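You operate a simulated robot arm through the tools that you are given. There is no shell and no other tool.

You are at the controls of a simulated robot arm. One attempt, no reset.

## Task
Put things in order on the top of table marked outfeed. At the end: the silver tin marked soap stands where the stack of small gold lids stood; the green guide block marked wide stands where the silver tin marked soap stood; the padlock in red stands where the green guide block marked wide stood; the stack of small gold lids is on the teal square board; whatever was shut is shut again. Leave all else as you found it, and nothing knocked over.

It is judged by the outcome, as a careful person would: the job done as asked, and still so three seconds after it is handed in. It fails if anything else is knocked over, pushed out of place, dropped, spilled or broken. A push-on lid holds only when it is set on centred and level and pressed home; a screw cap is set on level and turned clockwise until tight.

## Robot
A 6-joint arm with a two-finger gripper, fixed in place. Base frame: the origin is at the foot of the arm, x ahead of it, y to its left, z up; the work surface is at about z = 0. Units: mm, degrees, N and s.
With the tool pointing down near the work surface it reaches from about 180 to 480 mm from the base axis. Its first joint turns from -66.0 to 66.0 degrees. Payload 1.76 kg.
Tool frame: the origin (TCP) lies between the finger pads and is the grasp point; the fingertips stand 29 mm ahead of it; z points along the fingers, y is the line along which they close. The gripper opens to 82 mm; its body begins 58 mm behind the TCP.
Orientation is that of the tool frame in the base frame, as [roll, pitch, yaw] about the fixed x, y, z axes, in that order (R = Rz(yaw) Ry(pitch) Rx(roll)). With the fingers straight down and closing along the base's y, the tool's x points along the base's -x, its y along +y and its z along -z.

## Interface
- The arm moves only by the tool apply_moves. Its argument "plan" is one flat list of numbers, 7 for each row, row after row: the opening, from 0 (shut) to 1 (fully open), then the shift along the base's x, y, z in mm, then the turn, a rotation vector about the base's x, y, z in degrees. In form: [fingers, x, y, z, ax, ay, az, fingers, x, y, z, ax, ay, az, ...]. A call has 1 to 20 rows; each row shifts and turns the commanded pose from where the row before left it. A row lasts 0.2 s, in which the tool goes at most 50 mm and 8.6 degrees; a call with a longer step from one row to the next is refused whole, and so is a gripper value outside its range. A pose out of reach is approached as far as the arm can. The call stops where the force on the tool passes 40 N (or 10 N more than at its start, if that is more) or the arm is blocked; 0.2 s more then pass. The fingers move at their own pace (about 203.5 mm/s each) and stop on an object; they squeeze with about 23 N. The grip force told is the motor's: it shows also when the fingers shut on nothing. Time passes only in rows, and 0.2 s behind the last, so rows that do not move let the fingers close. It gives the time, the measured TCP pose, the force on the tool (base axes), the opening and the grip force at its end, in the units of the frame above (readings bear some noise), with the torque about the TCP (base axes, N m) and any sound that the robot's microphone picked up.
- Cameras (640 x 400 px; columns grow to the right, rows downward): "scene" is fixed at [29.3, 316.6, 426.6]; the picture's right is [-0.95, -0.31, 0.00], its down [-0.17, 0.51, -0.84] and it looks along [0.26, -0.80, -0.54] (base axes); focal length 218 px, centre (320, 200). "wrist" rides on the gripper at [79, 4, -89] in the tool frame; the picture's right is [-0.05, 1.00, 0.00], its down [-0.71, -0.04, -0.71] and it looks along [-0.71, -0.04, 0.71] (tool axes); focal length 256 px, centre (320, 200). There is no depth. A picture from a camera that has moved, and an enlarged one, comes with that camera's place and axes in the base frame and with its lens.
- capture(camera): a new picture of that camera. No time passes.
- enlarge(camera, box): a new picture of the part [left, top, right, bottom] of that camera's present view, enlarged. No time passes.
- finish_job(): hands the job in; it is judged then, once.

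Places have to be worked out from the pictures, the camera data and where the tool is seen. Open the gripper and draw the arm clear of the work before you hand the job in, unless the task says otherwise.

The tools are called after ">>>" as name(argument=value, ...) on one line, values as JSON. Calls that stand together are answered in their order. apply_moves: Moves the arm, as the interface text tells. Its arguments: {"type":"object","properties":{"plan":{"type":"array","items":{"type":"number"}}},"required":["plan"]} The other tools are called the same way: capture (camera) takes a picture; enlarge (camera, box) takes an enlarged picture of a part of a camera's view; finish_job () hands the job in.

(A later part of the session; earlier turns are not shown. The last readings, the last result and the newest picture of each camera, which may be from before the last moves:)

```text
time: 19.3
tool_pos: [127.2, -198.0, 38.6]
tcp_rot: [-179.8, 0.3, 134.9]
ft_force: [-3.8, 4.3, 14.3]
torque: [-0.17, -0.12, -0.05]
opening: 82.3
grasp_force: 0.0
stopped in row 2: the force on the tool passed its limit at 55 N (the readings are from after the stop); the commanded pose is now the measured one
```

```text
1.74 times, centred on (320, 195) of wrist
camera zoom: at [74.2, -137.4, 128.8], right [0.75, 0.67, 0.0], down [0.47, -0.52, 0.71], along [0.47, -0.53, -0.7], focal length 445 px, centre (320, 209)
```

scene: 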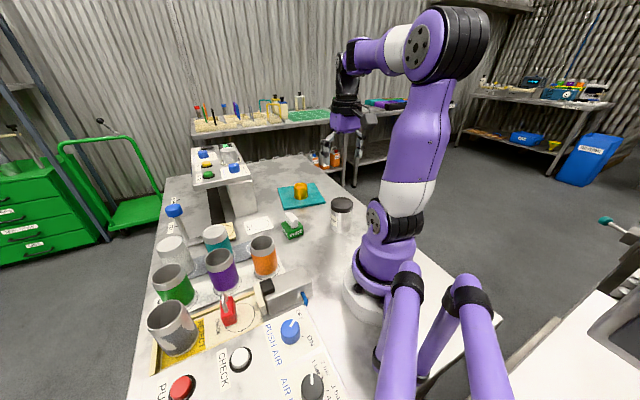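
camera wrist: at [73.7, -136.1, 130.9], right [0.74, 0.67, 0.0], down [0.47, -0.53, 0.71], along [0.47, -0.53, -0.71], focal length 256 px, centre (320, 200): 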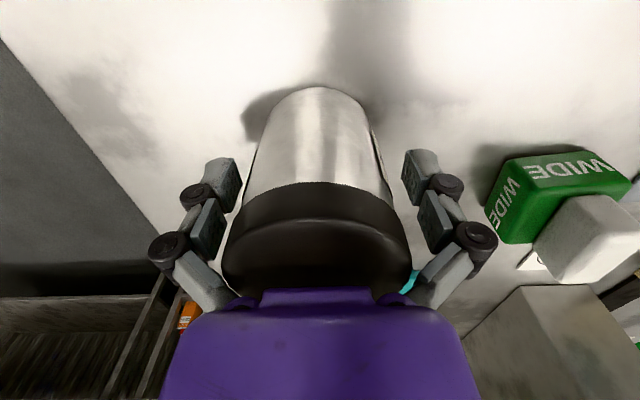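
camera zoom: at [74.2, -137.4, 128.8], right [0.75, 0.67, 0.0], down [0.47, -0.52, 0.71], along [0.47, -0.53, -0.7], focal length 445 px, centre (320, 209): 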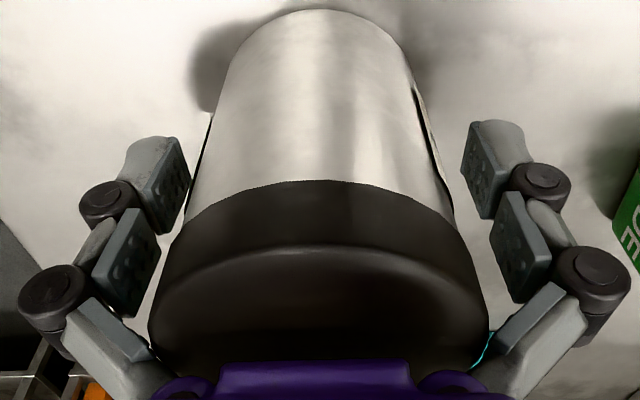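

The palm touched the lid's domed top at TCP z≈39. It pressed straight down and the tin still stands. I'll back off 3 mm, where the pads should sit just under the lid rim at z≈75, and recheck the readings.

>>> apply_moves(plan=[1, 0, 0, 3, 0, 0, 0, 1, 0, 0, 0, 0, 0, 0])

>>> enlarge(camera="wrist", box=[190, 80, 450, 310])

```text
time: 19.9
tool_pos: [127.9, -197.4, 42.0]
tcp_rot: [-179.8, 0.3, 134.9]
ft_force: [0.1, 0.1, 0.7]
torque: [0.0, -0.03, 0.02]
opening: 82.0
grasp_force: 0.0
```

```text
1.74 times, centred on (320, 195) of wrist
camera zoom: at [74.0, -137.0, 132.0], right [0.74, 0.67, 0.0], down [0.47, -0.52, 0.71], along [0.47, -0.53, -0.7], focal length 445 px, centre (320, 209)
```

zoom: 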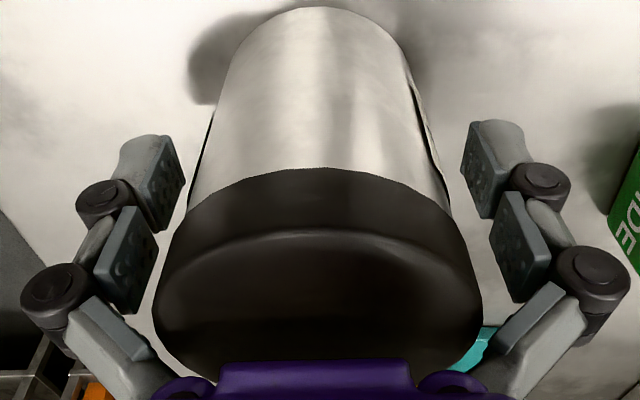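

Contact is gone. The stop left a tilt of about 0.35°, so I'll level that out, then close on the silver body.

>>> apply_moves(plan=[1, -0.3, 0.7, 0, 0.36, 0.07, 0.1, 0.85, 0, 0, 0, 0, 0, 0, 0.7, 0, 0, 0, 0, 0, 0, 0, 0, 0, 0, 0, 0, 0, 0, 0, 0, 0, 0, 0, 0, 0, 0, 0, 0, 0, 0, 0])

>>> enlarge(camera="wrist", box=[190, 80, 450, 310])

>>> enlarge(camera="scene", box=[334, 190, 382, 236])

```text
time: 21.1
tool_pos: [127.8, -197.5, 43.9]
tcp_rot: [-180.0, 0.1, 135.1]
ft_force: [-5.3, 4.9, 25.0]
torque: [-0.06, -0.13, -0.03]
opening: 71.9
grasp_force: 22.5
stopped in row 5: the force on the tool passed its limit at 41 N (the readings are from after the stop); the commanded pose is now the measured one
```

```text
1.74 times, centred on (320, 195) of wrist
camera zoom: at [74.0, -137.6, 133.3], right [0.74, 0.67, 0.0], down [0.47, -0.53, 0.71], along [0.47, -0.53, -0.71], focal length 445 px, centre (320, 209)
```

zoom: 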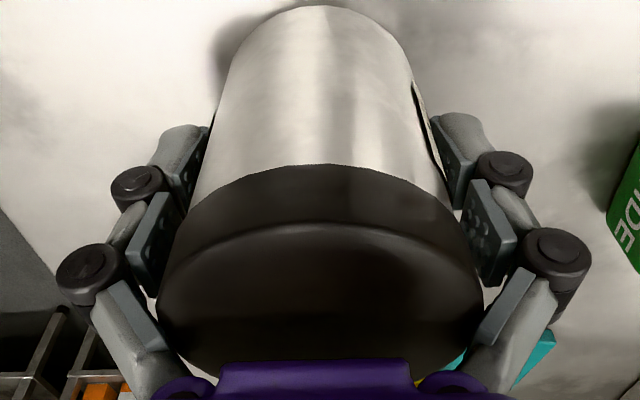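

```text
8.70 times, centred on (358, 213) of scene
camera zoom: at [29.2, 316.6, 426.5], right [-0.95, -0.31, 0.0], down [-0.16, 0.51, -0.84], along [0.26, -0.8, -0.54], focal length 1894 px, centre (-10, 87)
```

zoom: 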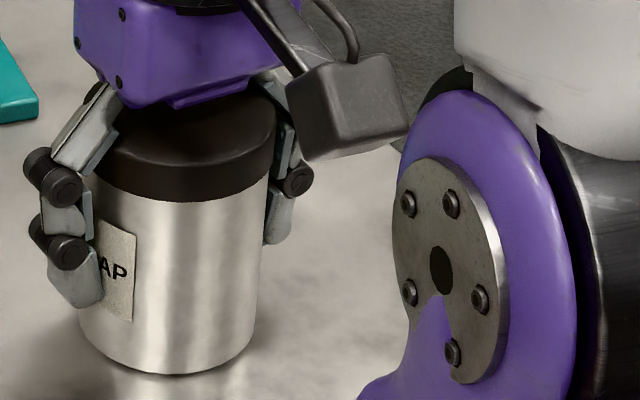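

As they closed, the fingers' upper links touched the lid's shoulder: the opening stopped at 72 mm with upward force. The tin is too tall for a vertical grip on its body, so I'll open fully, rise straight off and check that it is undisturbed.

>>> apply_moves(plan=[1, 0, 0, 0, 0, 0, 0, 1, 0, 0, 0, 0, 0, 0, 1, 0, 0, 5, 0, 0, 0, 1, 0, 0, 25, 0, 0, 0, 1, 0, 0, 40, 0, 0, 0, 1, 0, 0, 40, 0, 0, 0, 1, 0, 0, 0, 0, 0, 0])

>>> capture(camera="wrist")

>>> enlarge(camera="scene", box=[302, 180, 398, 240])

```text
time: 22.6
tool_pos: [129.3, -196.9, 152.9]
tcp_rot: [180.0, 0.1, 135.0]
ft_force: [0.2, 0.2, -0.2]
torque: [0.01, 0.01, 0.03]
opening: 82.1
grasp_force: 0.0
```

```text
taken
camera wrist: at [76.3, -136.5, 243.3], right [0.74, 0.67, 0.0], down [0.47, -0.53, 0.71], along [0.47, -0.53, -0.71], focal length 256 px, centre (320, 200)
```

wrist: 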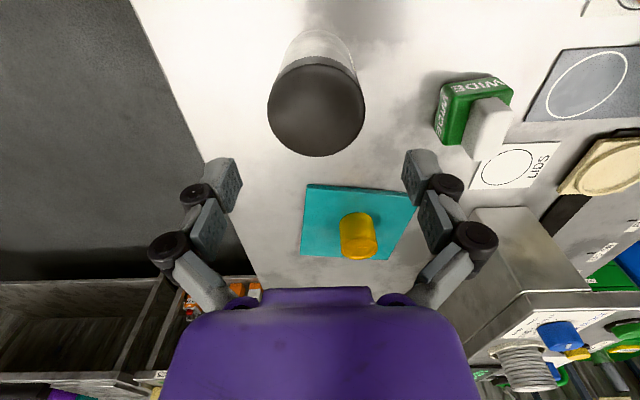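

```text
6.67 times, centred on (350, 210) of scene
camera zoom: at [29.3, 316.6, 426.6], right [-0.95, -0.31, 0.0], down [-0.17, 0.51, -0.84], along [0.26, -0.8, -0.54], focal length 1452 px, centre (120, 133)
```

zoom: 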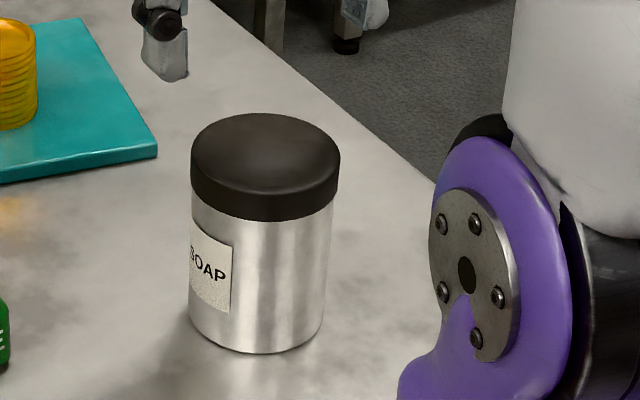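

The tin is undisturbed. Its lid is a bit wider than the body, so a vertical grip would catch the lid. I'll use a 40° tilted grip with the hand on the outer side, leaning outward, so the pads hold only the silver body and the palm stays behind the lid. First I'll test that tilt in free air above the tin.

>>> apply_moves(plan=[1, 4.6, -4.9, 46, 0, 0, 0, 1, 0, 0, 0, 5.657, 5.657, 0, 1, 0, 0, 0, 5.657, 5.657, 0, 1, 0, 0, 0, 5.657, 5.657, 0, 1, 0, 0, 0, 5.657, 5.657, 0, 1, 0, 0, 0, 5.657, 5.657, 0, 1, 0, 0, 0, 0, 0, 0])

>>> capture(camera="wrist")

>>> capture(camera="scene")

```text
time: 24.2
tool_pos: [152.5, -197.9, 190.7]
tcp_rot: [177.1, -30.5, 135.0]
ft_force: [-0.1, 0.4, 0.0]
torque: [-0.02, 0.02, -0.01]
opening: 82.1
grasp_force: 0.0
out of reach, approached as far as the arm can: row 4, 5
```

```text
taken
camera wrist: at [135.3, -181.0, 308.4], right [0.76, 0.65, 0.02], down [0.63, -0.74, 0.25], along [0.17, -0.18, -0.97], focal length 256 px, centre (320, 200)
```

wrist: 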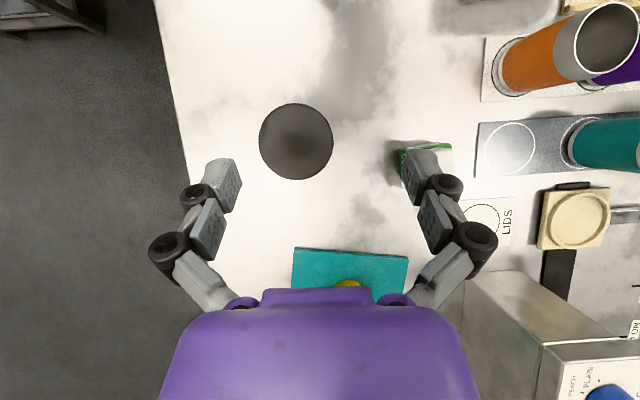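

```text
taken
```

scene: 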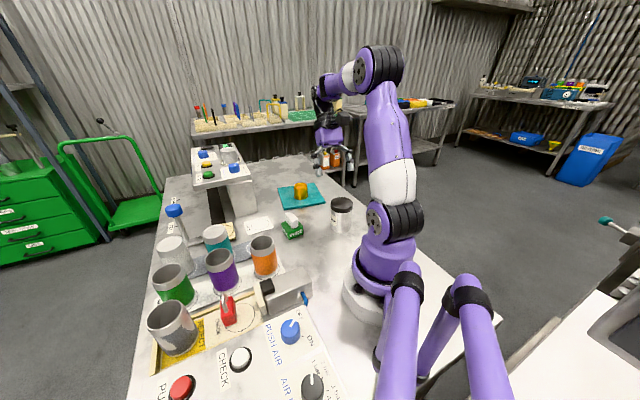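

The arm can't lean inward by 40° at this height; it ran out somewhere past 24°. A 30° tilt is geometrically enough, so I'll tilt back 10° and see what pose the arm holds.

>>> apply_moves(plan=[1, 0, 0, 0, -3.536, -3.536, 0, 1, 0, 0, 0, -3.536, -3.536, 0, 1, 0, 0, 0, 0, 0, 0])

```text
time: 25.1
tool_pos: [151.0, -196.8, 189.6]
tcp_rot: [177.1, -20.5, 135.0]
ft_force: [0.2, 0.2, -0.4]
torque: [0.01, 0.03, -0.01]
opening: 82.2
grasp_force: 0.1
```

The command was reset to the reached pose, which has a 2.9° sideways lean. I'll remove that lean and test a 30° inward tilt lower down at similar radius, over the clear space near (213,-113), staying above the WIDE block.

>>> apply_moves(plan=[1, 0, 0, 0, -1.92, 1.92, 1.02, 1, 20.5, 28.2, -10, 0, 0, 5.67, 1, 20.5, 28.2, -10, 0, 0, 5.67, 1, 20.5, 28.2, -10, 0, 0, 5.66, 1, 0, 0, 0, 2.35, 4.41, 0, 1, 0, 0, 0, 2.35, 4.41, 0, 1, 0, 0, 0, 0, 0, 0])

>>> capture(camera="wrist")

>>> capture(camera="scene")

```text
time: 26.6
tool_pos: [215.2, -115.0, 159.6]
tcp_rot: [180.0, -30.5, 152.1]
ft_force: [-0.2, -0.1, -0.8]
torque: [0.0, -0.01, 0.02]
opening: 82.1
grasp_force: 0.0
out of reach, approached as far as the arm can: row 1
```

```text
taken
camera wrist: at [197.1, -99.2, 277.0], right [0.51, 0.86, -0.03], down [0.84, -0.49, 0.25], along [0.2, -0.15, -0.97], focal length 256 px, centre (320, 200)
```

wrist: 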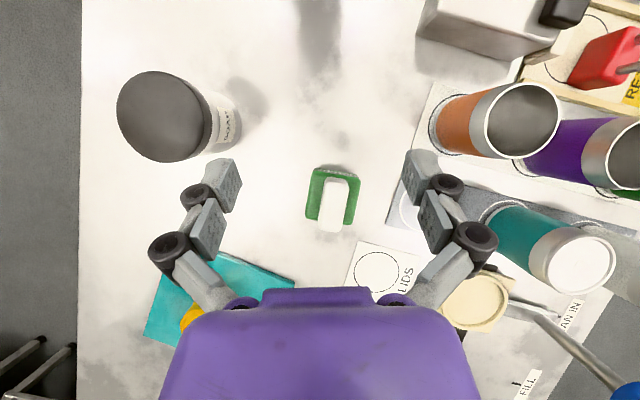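

```text
taken
```

scene: 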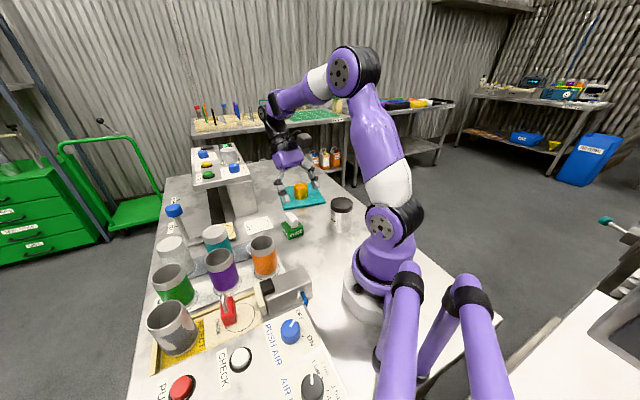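

At this location the 30° tilt is held exactly, so the earlier limit is probably the base joint's range near the tin. I'll try over the tin with the hand leaning to the +x side instead (tool yaw about 180°, tilt 35°), still high above it.

>>> apply_moves(plan=[1, 0, 0, 45, 0, 0, 0, 1, -20.3, -20.5, 0, 0, 0, 7, 1, -20.3, -20.5, 0, 0, 0, 7, 1, -20.3, -20.5, 0, 0, 0, 7, 1, -20.3, -20.5, 0, 0, 0, 7, 1, 0, 0, 0, 0, 4.5, 0, 1, 0, 0, 0, 0, 0, 0])

>>> capture(camera="wrist")

>>> capture(camera="scene")

```text
time: 28.2
tool_pos: [137.2, -195.2, 207.1]
tcp_rot: [179.7, -34.6, -180.0]
ft_force: [0.9, -0.2, 0.0]
torque: [0.01, 0.02, -0.01]
opening: 82.0
grasp_force: 0.0
out of reach, approached as far as the arm can: row 5
```

```text
taken
camera wrist: at [122.6, -192.0, 326.1], right [0.05, 1.0, -0.03], down [0.98, -0.04, 0.18], along [0.18, -0.03, -0.98], focal length 256 px, centre (320, 200)
```

wrist: 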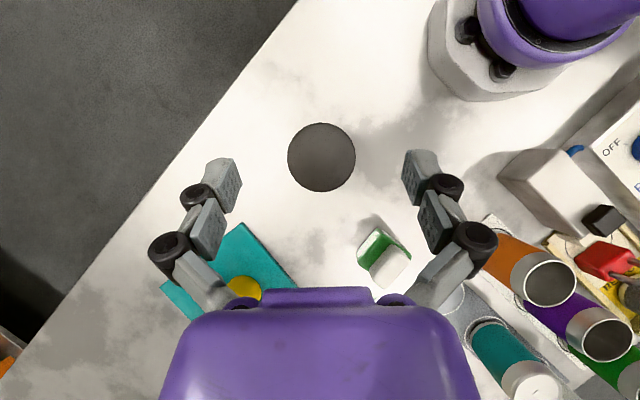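

```text
taken
```

scene: 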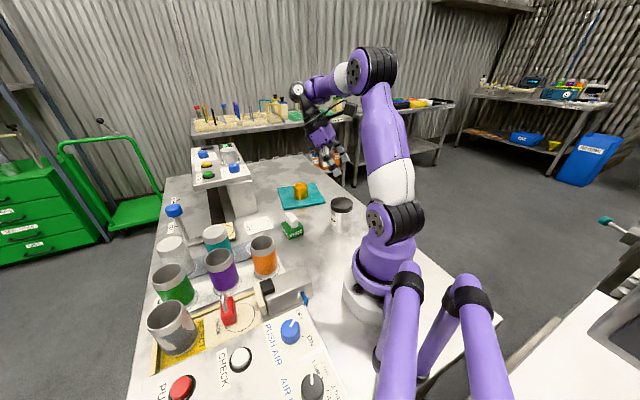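

The arm now holds a 34.6° tilt with the hand on the +x side, and going lower should ease the wrist limit. I'll come down to z≈140 while centring on the tin, then look.

>>> apply_moves(plan=[1, 0, 0, -30, 0, 0, 0, 1, -1.6, -0.9, -20, 0, 0, 0, 1, -1.6, -0.9, -17, 0, 0, 0, 1, 0, 0, 0, 0, 0, 0])

>>> capture(camera="wrist")

>>> enlarge(camera="scene", box=[290, 130, 418, 250])

```text
time: 29.2
tool_pos: [162.6, -205.3, 173.7]
tcp_rot: [179.9, -35.2, 180.0]
ft_force: [0.1, -0.7, -0.6]
torque: [-0.01, 0.0, 0.01]
opening: 82.1
grasp_force: 0.0
out of reach, approached as far as the arm can: row 1, 2, 3
```

```text
taken
camera wrist: at [147.4, -201.2, 293.2], right [0.05, 1.0, -0.03], down [0.98, -0.04, 0.17], along [0.17, -0.03, -0.98], focal length 256 px, centre (320, 200)
```

wrist: 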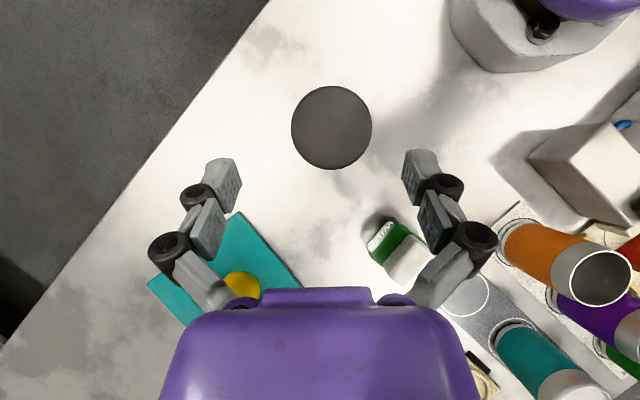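

```text
3.33 times, centred on (354, 190) of scene
camera zoom: at [29.3, 316.6, 426.6], right [-0.95, -0.31, 0.0], down [-0.17, 0.51, -0.84], along [0.26, -0.8, -0.54], focal length 726 px, centre (207, 233)
```

zoom: 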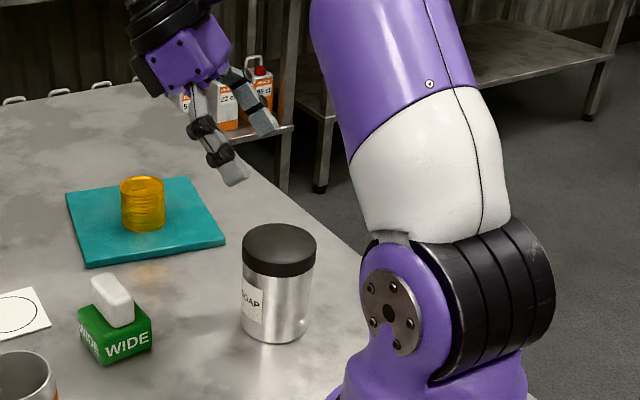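

The pose slid outward instead of descending, so this lean isn't reachable low at the tin. I'll look at the arm's posture to understand which limit it meets.

>>> capture(camera="scene")

>>> enlarge(camera="scene", box=[270, 20, 470, 260])

```text
taken
```

scene: 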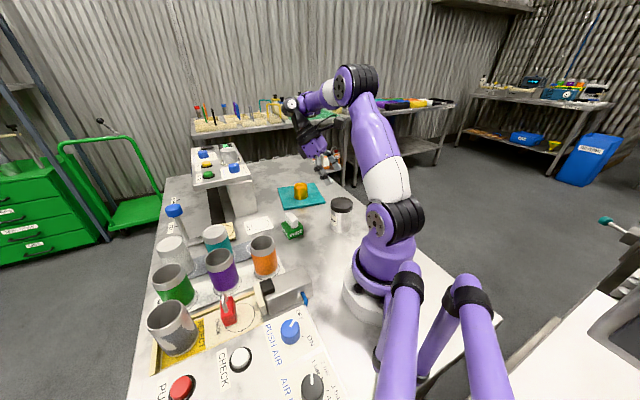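

```text
1.67 times, centred on (370, 140) of scene
camera zoom: at [29.3, 316.6, 426.6], right [-0.95, -0.31, 0.0], down [-0.17, 0.51, -0.84], along [0.26, -0.8, -0.54], focal length 363 px, centre (237, 300)
```

zoom: 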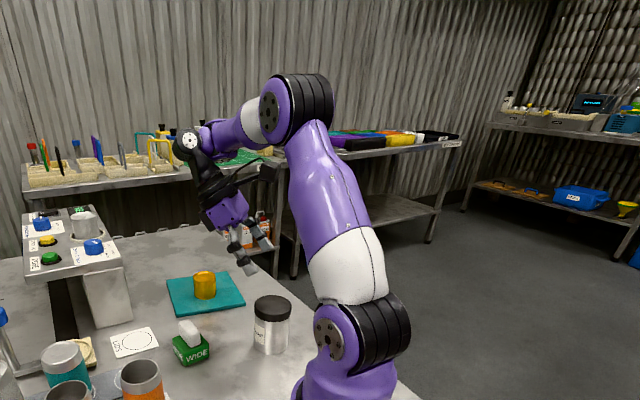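

The wrist bend grows when leaning inward at height, so the tilt should be easier near the table. I'll untilt, move to the open table just outside the tin around (190,-260), turn back to yaw 135° and come lower. Then I'll tilt there and slide in.

>>> apply_moves(plan=[1, 5.6, -11.06, 0, 0, -7.04, 0, 1, 5.6, -11.06, 0, 0, -7.04, 0, 1, 5.6, -11.06, 0, 0, -7.04, 0, 1, 5.6, -11.06, 0, 0, -7.04, 0, 1, 5.6, -11.06, 0, 0, -7.04, 0, 1, 0, 0, -10, 0, 0, -7.5, 1, 0, 0, -10, 0, 0, -7.5, 1, 0, 0, -10, 0, 0, -7.5, 1, 0, 0, -10, 0, 0, -7.5, 1, 0, 0, -10, 0, 0, -7.5, 1, 0, 0, -10, 0, 0, -7.5, 1, 0, 0, 0, 0, 0, 0])

>>> capture(camera="wrist")

```text
time: 31.9
tool_pos: [235.4, -306.1, 186.3]
tcp_rot: [179.9, 0.2, 134.9]
ft_force: [0.0, 0.9, 0.2]
torque: [-0.03, -0.01, 0.0]
opening: 81.7
grasp_force: 0.1
out of reach, approached as far as the arm can: row 1, 2, 3, 4, 5, 6, 7, 8, 9, 10, 11
```

```text
taken
camera wrist: at [181.6, -246.4, 275.6], right [0.74, 0.67, 0.0], down [0.47, -0.53, 0.71], along [0.47, -0.53, -0.71], focal length 256 px, centre (320, 200)
```

wrist: 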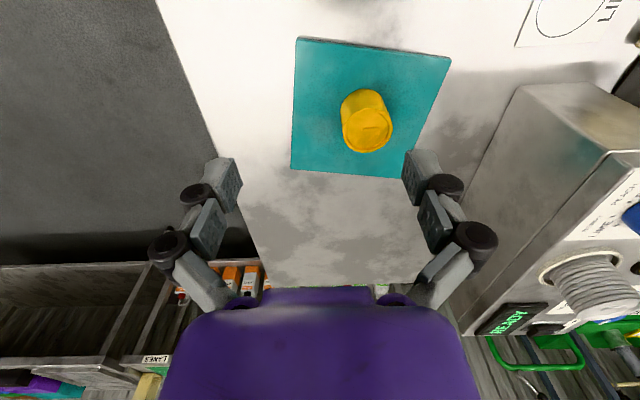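

Many rows were reported as out of reach, and the arm ended up vertical at (235,-306,186). I'll look at the arm's posture before moving again.

>>> capture(camera="scene")

>>> enlarge(camera="scene", box=[270, 20, 470, 260])

```text
taken
```

scene: 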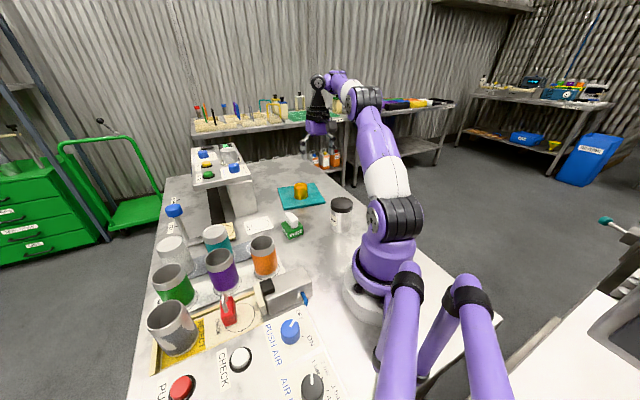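

```text
1.67 times, centred on (370, 140) of scene
camera zoom: at [29.3, 316.6, 426.6], right [-0.95, -0.31, 0.0], down [-0.17, 0.51, -0.84], along [0.26, -0.8, -0.54], focal length 363 px, centre (237, 300)
```

zoom: 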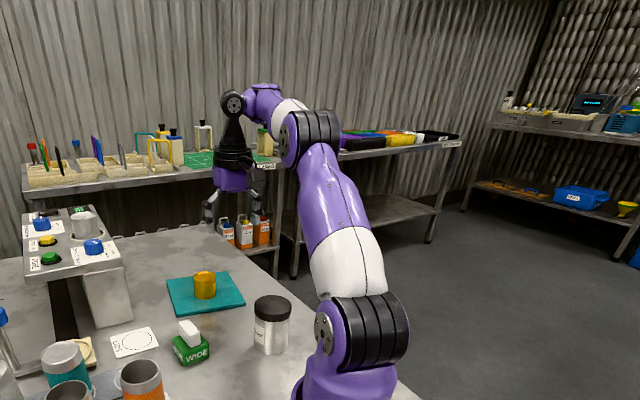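

The wrist pitch seems stuck at its limit, with the forearm pointing upward to the wrist. Turning the tool outward should release it, so I'll tilt a few degrees outward, back again, and see if the flag clears.

>>> apply_moves(plan=[1, 0, 0, 0, -4, -4, 0, 1, 0, 0, 0, -4, -4, 0, 1, 0, 0, 0, 0, 0, 0])

```text
time: 32.6
tool_pos: [257.4, -337.5, 216.1]
tcp_rot: [179.9, 11.5, 135.0]
ft_force: [0.6, 0.2, 1.4]
torque: [0.0, 0.01, -0.05]
opening: 82.1
grasp_force: 0.2
out of reach, approached as far as the arm can: row 1, 2
```

I need to learn which motions are free from here, so I'll try a small pure translation (inward and down) and look at the result.

>>> apply_moves(plan=[1, -8, 10, -10, 0, 0, 0, 1, -8, 10, -10, 0, 0, 0, 1, 0, 0, 0, 0, 0, 0])

```text
time: 33.5
tool_pos: [259.9, -337.2, 215.0]
tcp_rot: [179.9, 11.5, 135.0]
ft_force: [0.1, 0.4, -0.8]
torque: [0.0, 0.01, 0.0]
opening: 82.2
grasp_force: 0.2
out of reach, approached as far as the arm can: row 1, 2
```

The arm doesn't respond inward or down. I'll try a pure swing about the base axis toward the middle, which needs only joint 1, to see if the solver frees up.

>>> apply_moves(plan=[1, 28.7, 23.9, 0, 0, 0, 5, 1, 0, 0, 0, 0, 0, 0])

```text
time: 34.0
tool_pos: [288.0, -313.1, 216.0]
tcp_rot: [179.9, 11.7, 140.1]
ft_force: [0.3, 0.6, 0.6]
torque: [0.0, 0.01, 0.0]
opening: 82.0
grasp_force: 0.0
```

That worked without a flag. Now I'll try the inward and downward step again from here.

>>> apply_moves(plan=[1, -8, 9, -10, 0, 0, 0, 1, 0, 0, 0, 0, 0, 0])

```text
time: 34.6
tool_pos: [287.1, -312.8, 215.6]
tcp_rot: [179.9, 11.6, 140.1]
ft_force: [-0.2, 0.4, 0.3]
torque: [0.01, -0.02, -0.01]
opening: 81.9
grasp_force: 0.0
out of reach, approached as far as the arm can: row 1
```

Still blocked in that direction. I'll turn the tool back toward vertical (inward tilt) and see whether that is free.

>>> apply_moves(plan=[1, 0, 0, 0, 3.7, 4.4, 0, 1, 0, 0, 0, 3.7, 4.4, 0, 1, 0, 0, 0, 0, 0, 0])

>>> capture(camera="scene")

```text
time: 35.5
tool_pos: [289.8, -322.2, 216.6]
tcp_rot: [-178.4, 4.0, 140.0]
ft_force: [-0.3, 0.0, 0.5]
torque: [-0.03, 0.01, 0.02]
opening: 82.1
grasp_force: 0.1
out of reach, approached as far as the arm can: row 2
```

```text
taken
```

scene: 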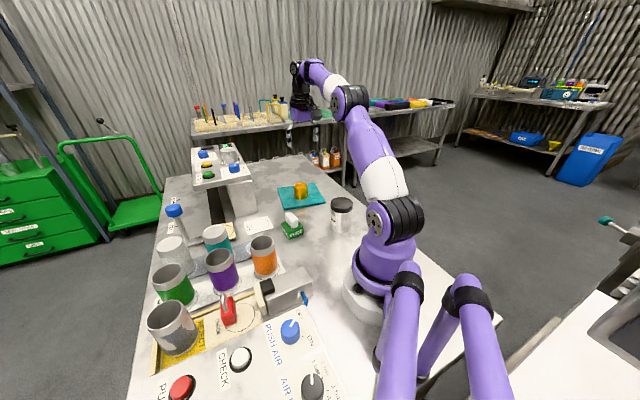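

I'll level the tool from here with a single small rotation, and nudge back toward the pose over the board (303,-312) that was reachable before.

>>> apply_moves(plan=[1, 6, 5, 0, 1.9, 1.0, 0, 1, 6, 5, 0, 1.9, 1.0, 0, 1, 0, 0, 0, 0, 0, 0])

```text
time: 36.2
tool_pos: [300.5, -311.8, 216.6]
tcp_rot: [-180.0, 0.1, 140.0]
ft_force: [-0.3, -0.4, 0.8]
torque: [0.04, 0.0, 0.01]
opening: 82.2
grasp_force: 0.0
```

The tool is level and responsive again at (300,-312,217). I'll go with vertical tool, which has been reliable, to the free table just outside the tin at about (190,-260), and descend there.

>>> apply_moves(plan=[1, -27.6, 13, -10, 0, 0, -1.5, 1, -27.6, 13, -10, 0, 0, -1.5, 1, -27.6, 13, -10, 0, 0, -1.5, 1, -27.7, 12.8, -10, 0, 0, -0.5, 1, 0, 0, -30, 0, 0, 0, 1, 0, 0, 0, 0, 0, 0])

```text
time: 37.6
tool_pos: [190.8, -260.5, 145.7]
tcp_rot: [179.9, 0.3, 135.0]
ft_force: [-1.0, 0.0, -0.1]
torque: [0.0, -0.01, -0.02]
opening: 82.0
grasp_force: 0.1
```

No flags. I'll go down to z≈75 here and then tilt inward in small steps, watching for the limit.

>>> apply_moves(plan=[1, 0, 0, -35, 0, 0, 0, 1, 0, 0, -35, 0, 0, 0, 1, 0, 0, 0, 4.95, 4.95, 0, 1, 0, 0, 0, 4.95, 4.95, 0, 1, 0, 0, 0, 0, 0, 0])

```text
time: 38.9
tool_pos: [190.6, -260.2, 75.6]
tcp_rot: [180.0, -13.9, 134.9]
ft_force: [0.4, 0.3, 0.1]
torque: [-0.03, 0.01, -0.02]
opening: 82.1
grasp_force: 0.1
```

Good, 14° with no flag. I'll continue the tilt in the same way.

>>> apply_moves(plan=[1, 0, 0, 0, 4.95, 4.95, 0, 1, 0, 0, 0, 4.95, 4.95, 0, 1, 0, 0, 0, 0, 0, 0])

```text
time: 39.6
tool_pos: [189.9, -260.9, 75.9]
tcp_rot: [-179.7, -26.5, 135.0]
ft_force: [-0.2, -0.4, 0.1]
torque: [-0.02, -0.01, -0.05]
opening: 82.4
grasp_force: 0.0
```

It reads 26.5°. I'll let it settle and add a little more.

>>> apply_moves(plan=[1, 0, 0, 0, 0, 0, 0, 1, 0, 0, 0, 2.5, 2.5, 0, 1, 0, 0, 0, 0, 0, 0])

>>> capture(camera="wrist")

>>> capture(camera="scene")

```text
time: 40.5
tool_pos: [210.5, -234.0, 70.6]
tcp_rot: [179.9, -31.3, 135.0]
ft_force: [0.1, 0.6, -0.4]
torque: [0.05, 0.01, 0.01]
opening: 82.1
grasp_force: 0.1
out of reach, approached as far as the arm can: row 2
```

```text
taken
camera wrist: at [198.2, -215.7, 188.2], right [0.74, 0.67, -0.03], down [0.66, -0.71, 0.24], along [0.14, -0.19, -0.97], focal length 256 px, centre (320, 200)
```

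wrist: 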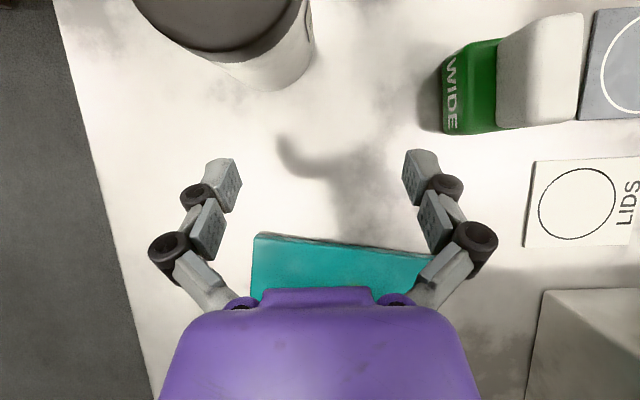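

```text
taken
```

scene: 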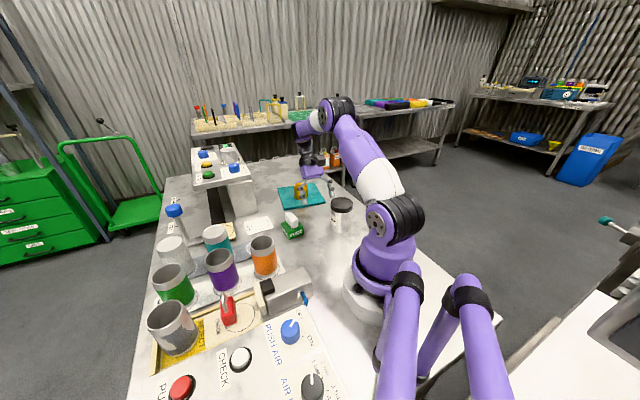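

The last small step made the arm jump sideways, so about 26° is the practical limit of inward lean there. I'll zoom in on the arm's structure to understand it.

>>> enlarge(camera="scene", box=[270, 80, 430, 200])

>>> enlarge(camera="scene", box=[320, 80, 480, 320])

```text
3.33 times, centred on (350, 140) of scene
camera zoom: at [29.3, 316.6, 426.6], right [-0.95, -0.31, 0.0], down [-0.17, 0.51, -0.84], along [0.26, -0.8, -0.54], focal length 726 px, centre (220, 400)
```

zoom: 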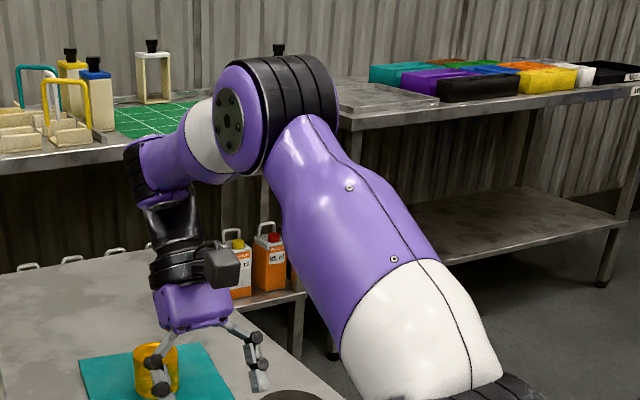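

```text
1.67 times, centred on (400, 200) of scene
camera zoom: at [29.3, 316.6, 426.6], right [-0.95, -0.31, 0.0], down [-0.17, 0.51, -0.84], along [0.26, -0.8, -0.54], focal length 363 px, centre (187, 200)
```

zoom: 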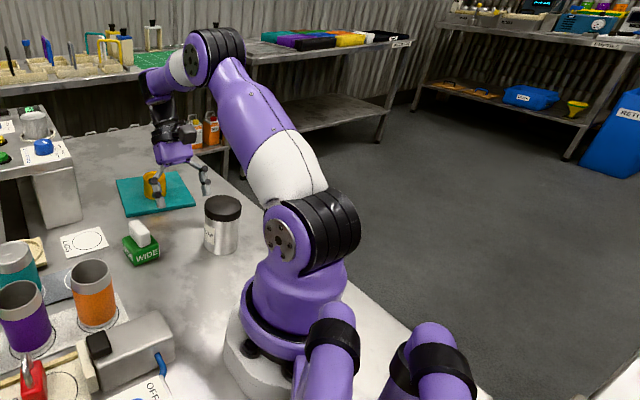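

The pattern fits the wrist pitch limit: beyond it the solver flips branch. Lower down and closer in, the lean needs less wrist bend, so a 30° lean at the tin itself should be comfortable. First I'll return to vertical here, raise a little and check the arm is back in its normal branch.

>>> apply_moves(plan=[1, 0, 0, 10, 0, 0, 0, 1, 0, 0, 10, -4.43, -4.43, 0, 1, 0, 0, 10, -4.43, -4.43, 0, 1, 0, 0, 10, -4.43, -4.43, 0, 1, 0, 0, 5, -4.43, -4.43, 0, 1, 0, 0, 5, -4.43, -4.43, 0, 1, 0, 0, 0, 0, 0, 0])

>>> enlarge(camera="scene", box=[270, 20, 430, 200])

```text
time: 42.0
tool_pos: [212.2, -229.3, 121.7]
tcp_rot: [180.0, 0.1, 134.9]
ft_force: [-0.3, 0.1, -0.1]
torque: [0.02, 0.0, -0.02]
opening: 81.8
grasp_force: 0.0
out of reach, approached as far as the arm can: row 1
```

```text
2.22 times, centred on (350, 110) of scene
camera zoom: at [29.3, 316.6, 426.6], right [-0.95, -0.31, 0.0], down [-0.17, 0.51, -0.84], along [0.26, -0.8, -0.54], focal length 484 px, centre (253, 400)
```

zoom: 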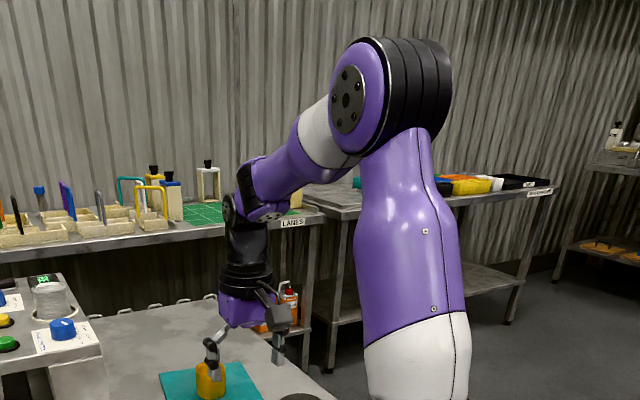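

The tool is vertical and tracking. I'll move to (174,-244), low on the outer side of the tin, and lean in 20° there first.

>>> apply_moves(plan=[1, -38.5, -14.4, -20, 0, 0, 0, 1, 0, 0, -30, 0, 0, 0, 1, 0, 0, -16, 0, 0, 0, 1, 0, 0, 0, 4.71, 4.71, 0, 1, 0, 0, 0, 4.71, 4.71, 0, 1, 0, 0, 0, 4.71, 4.71, 0, 1, 0, 0, 0, 0, 0, 0])

>>> capture(camera="wrist")

>>> enlarge(camera="scene", box=[270, 100, 430, 260])

```text
time: 43.6
tool_pos: [173.1, -243.5, 55.1]
tcp_rot: [179.9, -20.2, 134.9]
ft_force: [-0.8, -0.1, -0.1]
torque: [-0.01, -0.02, 0.02]
opening: 81.8
grasp_force: 0.1
```

```text
taken
camera wrist: at [144.7, -208.8, 166.2], right [0.74, 0.67, -0.02], down [0.61, -0.67, 0.42], along [0.27, -0.32, -0.91], focal length 256 px, centre (320, 200)
```

wrist: 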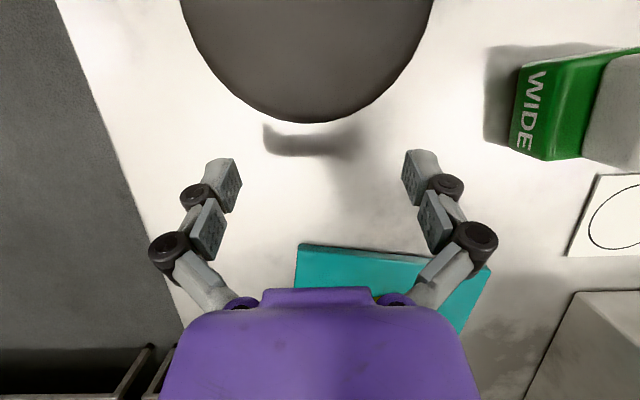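

```text
2.50 times, centred on (350, 180) of scene
camera zoom: at [29.3, 316.6, 426.6], right [-0.95, -0.31, 0.0], down [-0.17, 0.51, -0.84], along [0.26, -0.8, -0.54], focal length 545 px, centre (245, 250)
```

zoom: 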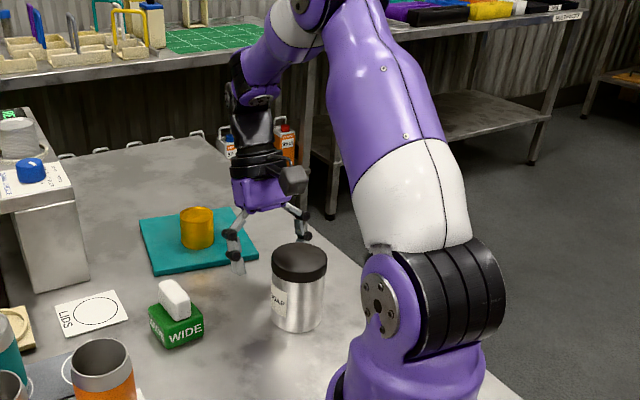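

20° is held exactly and the tin is straight ahead between the fingers. I'll move in 36 mm, lean to 30° and check.

>>> apply_moves(plan=[1, -12.7, 12.7, -2.5, 0, 0, 0, 1, -12.7, 12.7, -2.5, 0, 0, 0, 1, 0, 0, 0, 3.5, 3.5, 0, 1, 0, 0, 0, 3.5, 3.5, 0, 1, 0, 0, 0, 0, 0, 0])

>>> capture(camera="wrist")

>>> enlarge(camera="scene", box=[302, 150, 398, 250])

```text
time: 44.9
tool_pos: [146.9, -219.8, 49.9]
tcp_rot: [180.0, -29.9, 134.9]
ft_force: [1.1, -0.6, -0.3]
torque: [0.0, 0.02, -0.02]
opening: 82.1
grasp_force: 0.0
```

```text
taken
camera wrist: at [133.0, -197.8, 167.2], right [0.74, 0.67, -0.03], down [0.65, -0.71, 0.26], along [0.16, -0.21, -0.97], focal length 256 px, centre (320, 200)
```

wrist: 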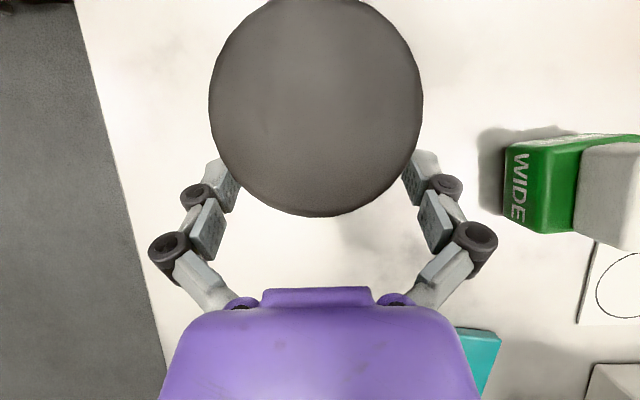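

```text
4.00 times, centred on (350, 200) of scene
camera zoom: at [29.3, 316.6, 426.6], right [-0.95, -0.31, 0.0], down [-0.17, 0.51, -0.84], along [0.26, -0.8, -0.54], focal length 872 px, centre (200, 200)
```

zoom: 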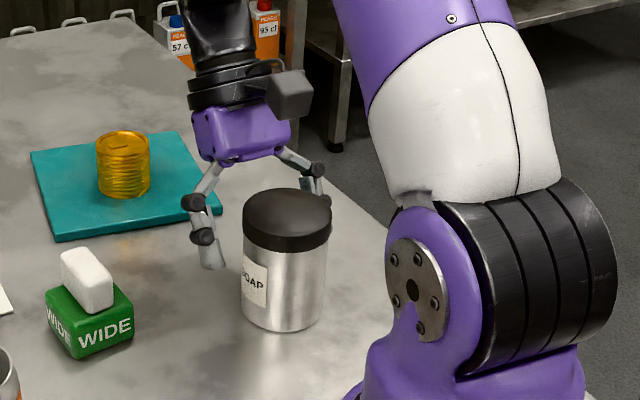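

A 30° lean is held exactly, and the tin is 30 mm ahead, 1 mm off laterally. I'll slide in the remaining 24 mm so the pads are either side of the silver body.

>>> apply_moves(plan=[1, -8.15, 8.95, -1.75, 0, 0, 0, 1, -8.15, 8.95, -1.75, 0, 0, 0, 1, 0, 0, 0, 0, 0, 0])

>>> capture(camera="wrist")

>>> enlarge(camera="scene", box=[320, 170, 384, 240])

```text
time: 45.6
tool_pos: [132.6, -201.3, 46.8]
tcp_rot: [180.0, -30.0, 135.0]
ft_force: [0.0, 0.6, -0.3]
torque: [0.0, -0.01, -0.01]
opening: 82.0
grasp_force: 0.0
```

```text
taken
camera wrist: at [116.9, -179.7, 164.5], right [0.74, 0.67, -0.03], down [0.65, -0.71, 0.26], along [0.16, -0.21, -0.97], focal length 256 px, centre (320, 200)
```

wrist: 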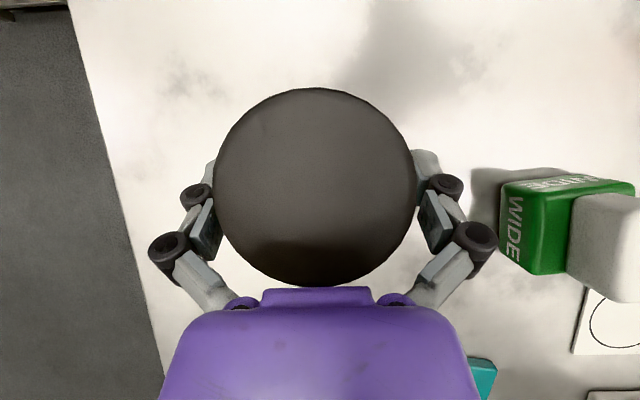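

```text
5.71 times, centred on (352, 205) of scene
camera zoom: at [29.3, 316.6, 426.6], right [-0.95, -0.31, 0.0], down [-0.17, 0.51, -0.84], along [0.26, -0.8, -0.54], focal length 1245 px, centre (137, 171)
```

zoom: 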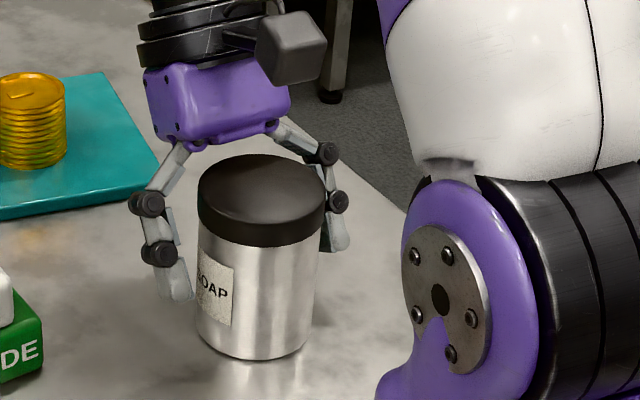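

Centred laterally, with the tin axis 8 mm ahead of the grasp point and palm clear of the lid. I'll close to just short of contact and look.

>>> apply_moves(plan=[0.85, 0, 0, 0, 0, 0, 0, 0.77, 0, 0, 0, 0, 0, 0, 0.77, 0, 0, 0, 0, 0, 0])

>>> enlarge(camera="scene", box=[330, 180, 378, 236])

>>> enlarge(camera="wrist", box=[160, 100, 480, 320])

```text
time: 46.5
tool_pos: [131.2, -200.3, 46.7]
tcp_rot: [180.0, -29.8, 134.9]
ft_force: [1.5, -0.5, -0.5]
torque: [0.02, -0.02, 0.0]
opening: 63.3
grasp_force: 0.0
```

```text
7.14 times, centred on (354, 208) of scene
camera zoom: at [29.3, 316.6, 426.6], right [-0.95, -0.31, 0.0], down [-0.17, 0.51, -0.84], along [0.26, -0.8, -0.54], focal length 1556 px, centre (77, 143)
```

zoom: 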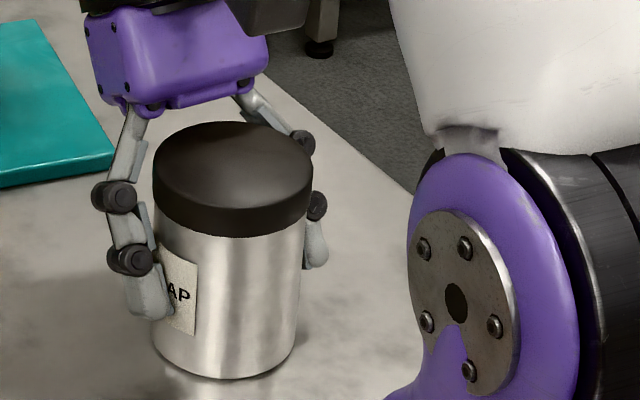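

```text
1.82 times, centred on (320, 210) of wrist
camera zoom: at [117.0, -179.8, 164.5], right [0.74, 0.67, -0.03], down [0.65, -0.71, 0.26], along [0.16, -0.21, -0.96], focal length 465 px, centre (320, 182)
```

zoom: 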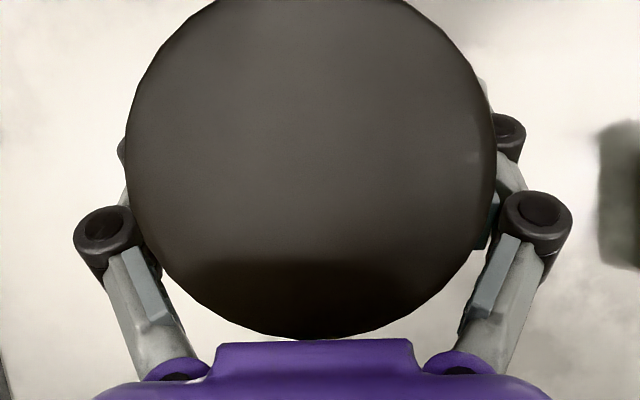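

No contact yet at 63 mm and the upper links are clear of the lid. I'll close fully on the body.

>>> apply_moves(plan=[0.7, 0, 0, 0, 0, 0, 0, 0, 0, 0, 0, 0, 0, 0, 0, 0, 0, 0, 0, 0, 0, 0, 0, 0, 0, 0, 0, 0])

>>> enlarge(camera="scene", box=[330, 180, 378, 236])

>>> enlarge(camera="wrist", box=[160, 60, 480, 320])

```text
time: 47.5
tool_pos: [131.7, -200.6, 47.4]
tcp_rot: [180.0, -29.9, 134.8]
ft_force: [-0.4, -1.3, 8.4]
torque: [0.03, 0.05, -0.02]
opening: 60.7
grasp_force: 22.9
```

```text
7.14 times, centred on (354, 208) of scene
camera zoom: at [29.2, 316.6, 426.5], right [-0.95, -0.31, 0.0], down [-0.17, 0.51, -0.84], along [0.26, -0.8, -0.54], focal length 1556 px, centre (77, 143)
```

zoom: 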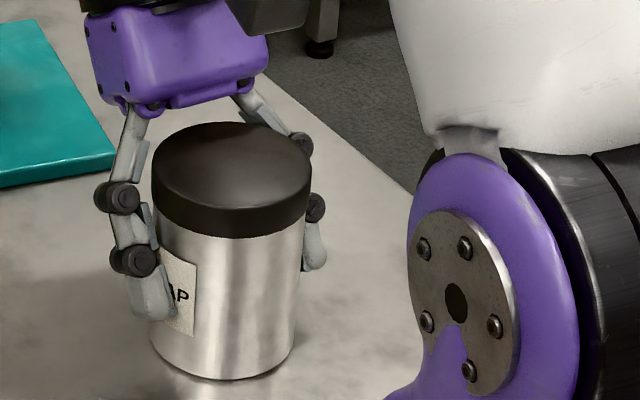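

```text
1.54 times, centred on (320, 190) of wrist
camera zoom: at [117.1, -179.8, 164.6], right [0.74, 0.67, -0.03], down [0.65, -0.71, 0.26], along [0.16, -0.21, -0.96], focal length 394 px, centre (320, 215)
```

zoom: 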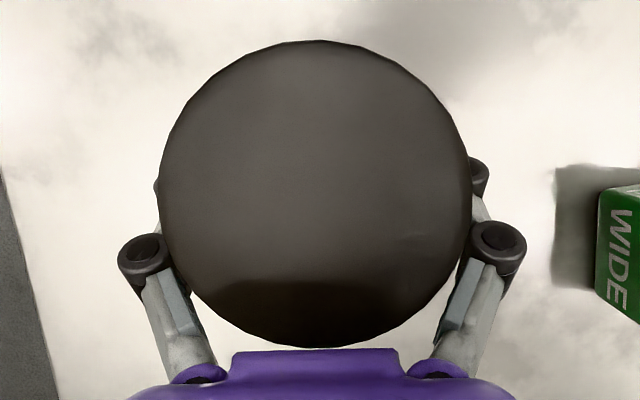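

The tin is gripped at 60.7 mm, matching the body rather than the wider lid. I'll lift slowly and check that it rises upright.

>>> apply_moves(plan=[0, 0, 0, 4, 0, 0, 0, 0, 0, 0, 8, 0, 0, 0, 0, 0, 0, 0, 0, 0, 0])

>>> enlarge(camera="scene", box=[330, 180, 378, 236])

>>> capture(camera="wrist")

```text
time: 48.2
tool_pos: [131.8, -200.2, 57.1]
tcp_rot: [-180.0, -29.9, 134.9]
ft_force: [-0.2, -0.7, -1.2]
torque: [0.01, -0.02, 0.0]
opening: 60.8
grasp_force: 23.3
```

```text
7.14 times, centred on (354, 208) of scene
camera zoom: at [29.3, 316.6, 426.6], right [-0.95, -0.31, 0.0], down [-0.17, 0.51, -0.84], along [0.26, -0.8, -0.54], focal length 1556 px, centre (77, 143)
```

zoom: 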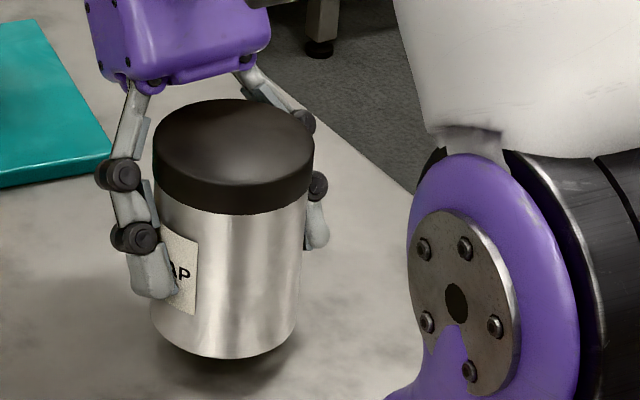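

```text
taken
camera wrist: at [116.9, -179.8, 175.7], right [0.74, 0.67, -0.03], down [0.65, -0.71, 0.26], along [0.16, -0.21, -0.96], focal length 256 px, centre (320, 200)
```

wrist: 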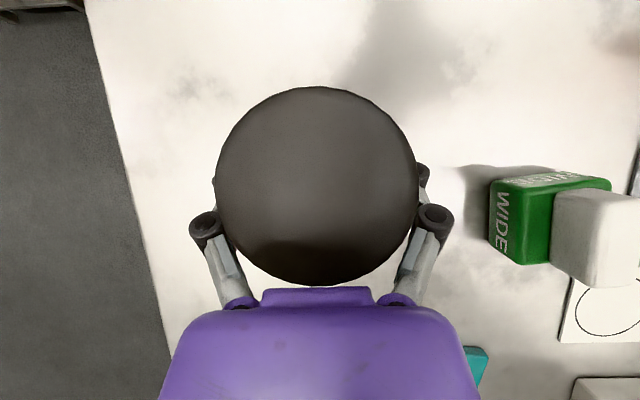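

The tin is up and upright with the lid untouched. I'll lift to z≈95, then carry it around the outer side of the WIDE block in short segments while turning the hand, checking reach each time.

>>> apply_moves(plan=[0, 0, 0, 18, 0, 0, 0, 0, 0, 0, 19, 0, 0, 0, 0, 9.4, -3.2, 0, 0, 0, -7.5, 0, 0, 0, 0, 0, 0, 0])

>>> capture(camera="scene")

```text
time: 49.2
tool_pos: [142.2, -205.6, 93.5]
tcp_rot: [-180.0, -30.0, 127.3]
ft_force: [0.0, -0.9, -1.5]
torque: [0.01, -0.01, 0.01]
opening: 60.8
grasp_force: 22.6
```

```text
taken
```

scene: 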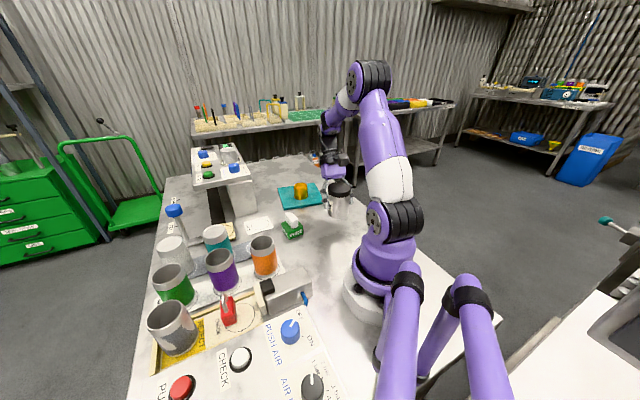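

Tracking exactly. Continuing the turn in short segments.

>>> apply_moves(plan=[0, 9.4, -3.2, 0, 0, 0, -7.5, 0, 9.4, -1.5, 0, 0, 0, -7.5, 0, 13.3, 0, 0, 0, 0, -7.5, 0, 0, 0, 0, 0, 0, 0])

```text
time: 50.2
tool_pos: [172.9, -208.3, 94.1]
tcp_rot: [179.9, -30.0, 104.7]
ft_force: [0.3, -0.3, -1.7]
torque: [-0.01, 0.0, 0.0]
opening: 60.8
grasp_force: 22.4
```

No flags and the pose is exact. I'll go on through Y≈90°.

>>> apply_moves(plan=[0, 13.3, 0, 0, 0, 0, -7.5, 0, 13.3, -1, 0, 0, 0, -7.5, 0, 16.6, -3, 0, 0, 0, -7.5, 0, 0, 0, 0, 0, 0, 0])

>>> capture(camera="wrist")

>>> capture(camera="scene")

```text
time: 51.2
tool_pos: [217.2, -213.2, 95.1]
tcp_rot: [-179.9, -29.8, 82.3]
ft_force: [0.1, 0.0, -1.5]
torque: [0.01, -0.01, 0.01]
opening: 60.8
grasp_force: 23.0
```

```text
taken
camera wrist: at [224.0, -187.6, 212.3], right [0.98, -0.18, -0.03], down [-0.17, -0.95, 0.26], along [-0.07, -0.25, -0.96], focal length 256 px, centre (320, 200)
```

wrist: 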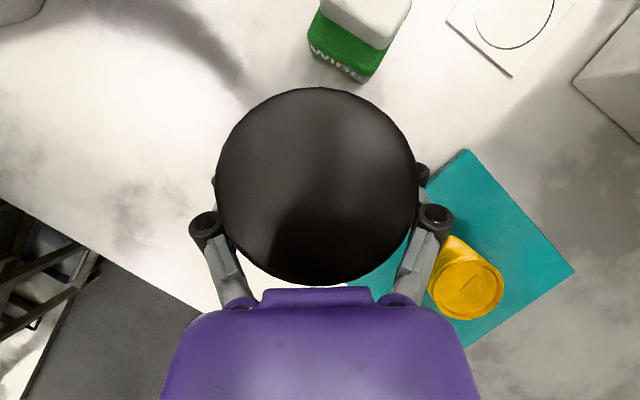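

```text
taken
```

scene: 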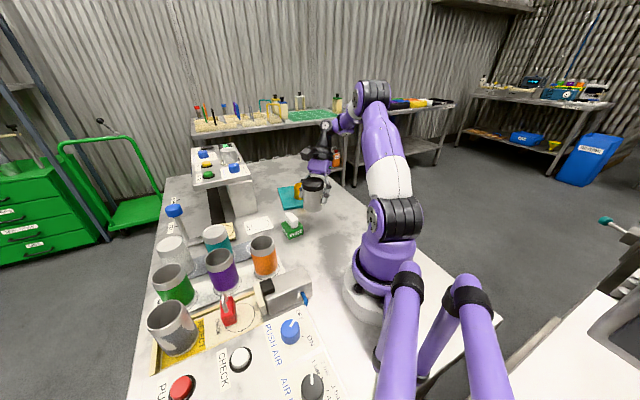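

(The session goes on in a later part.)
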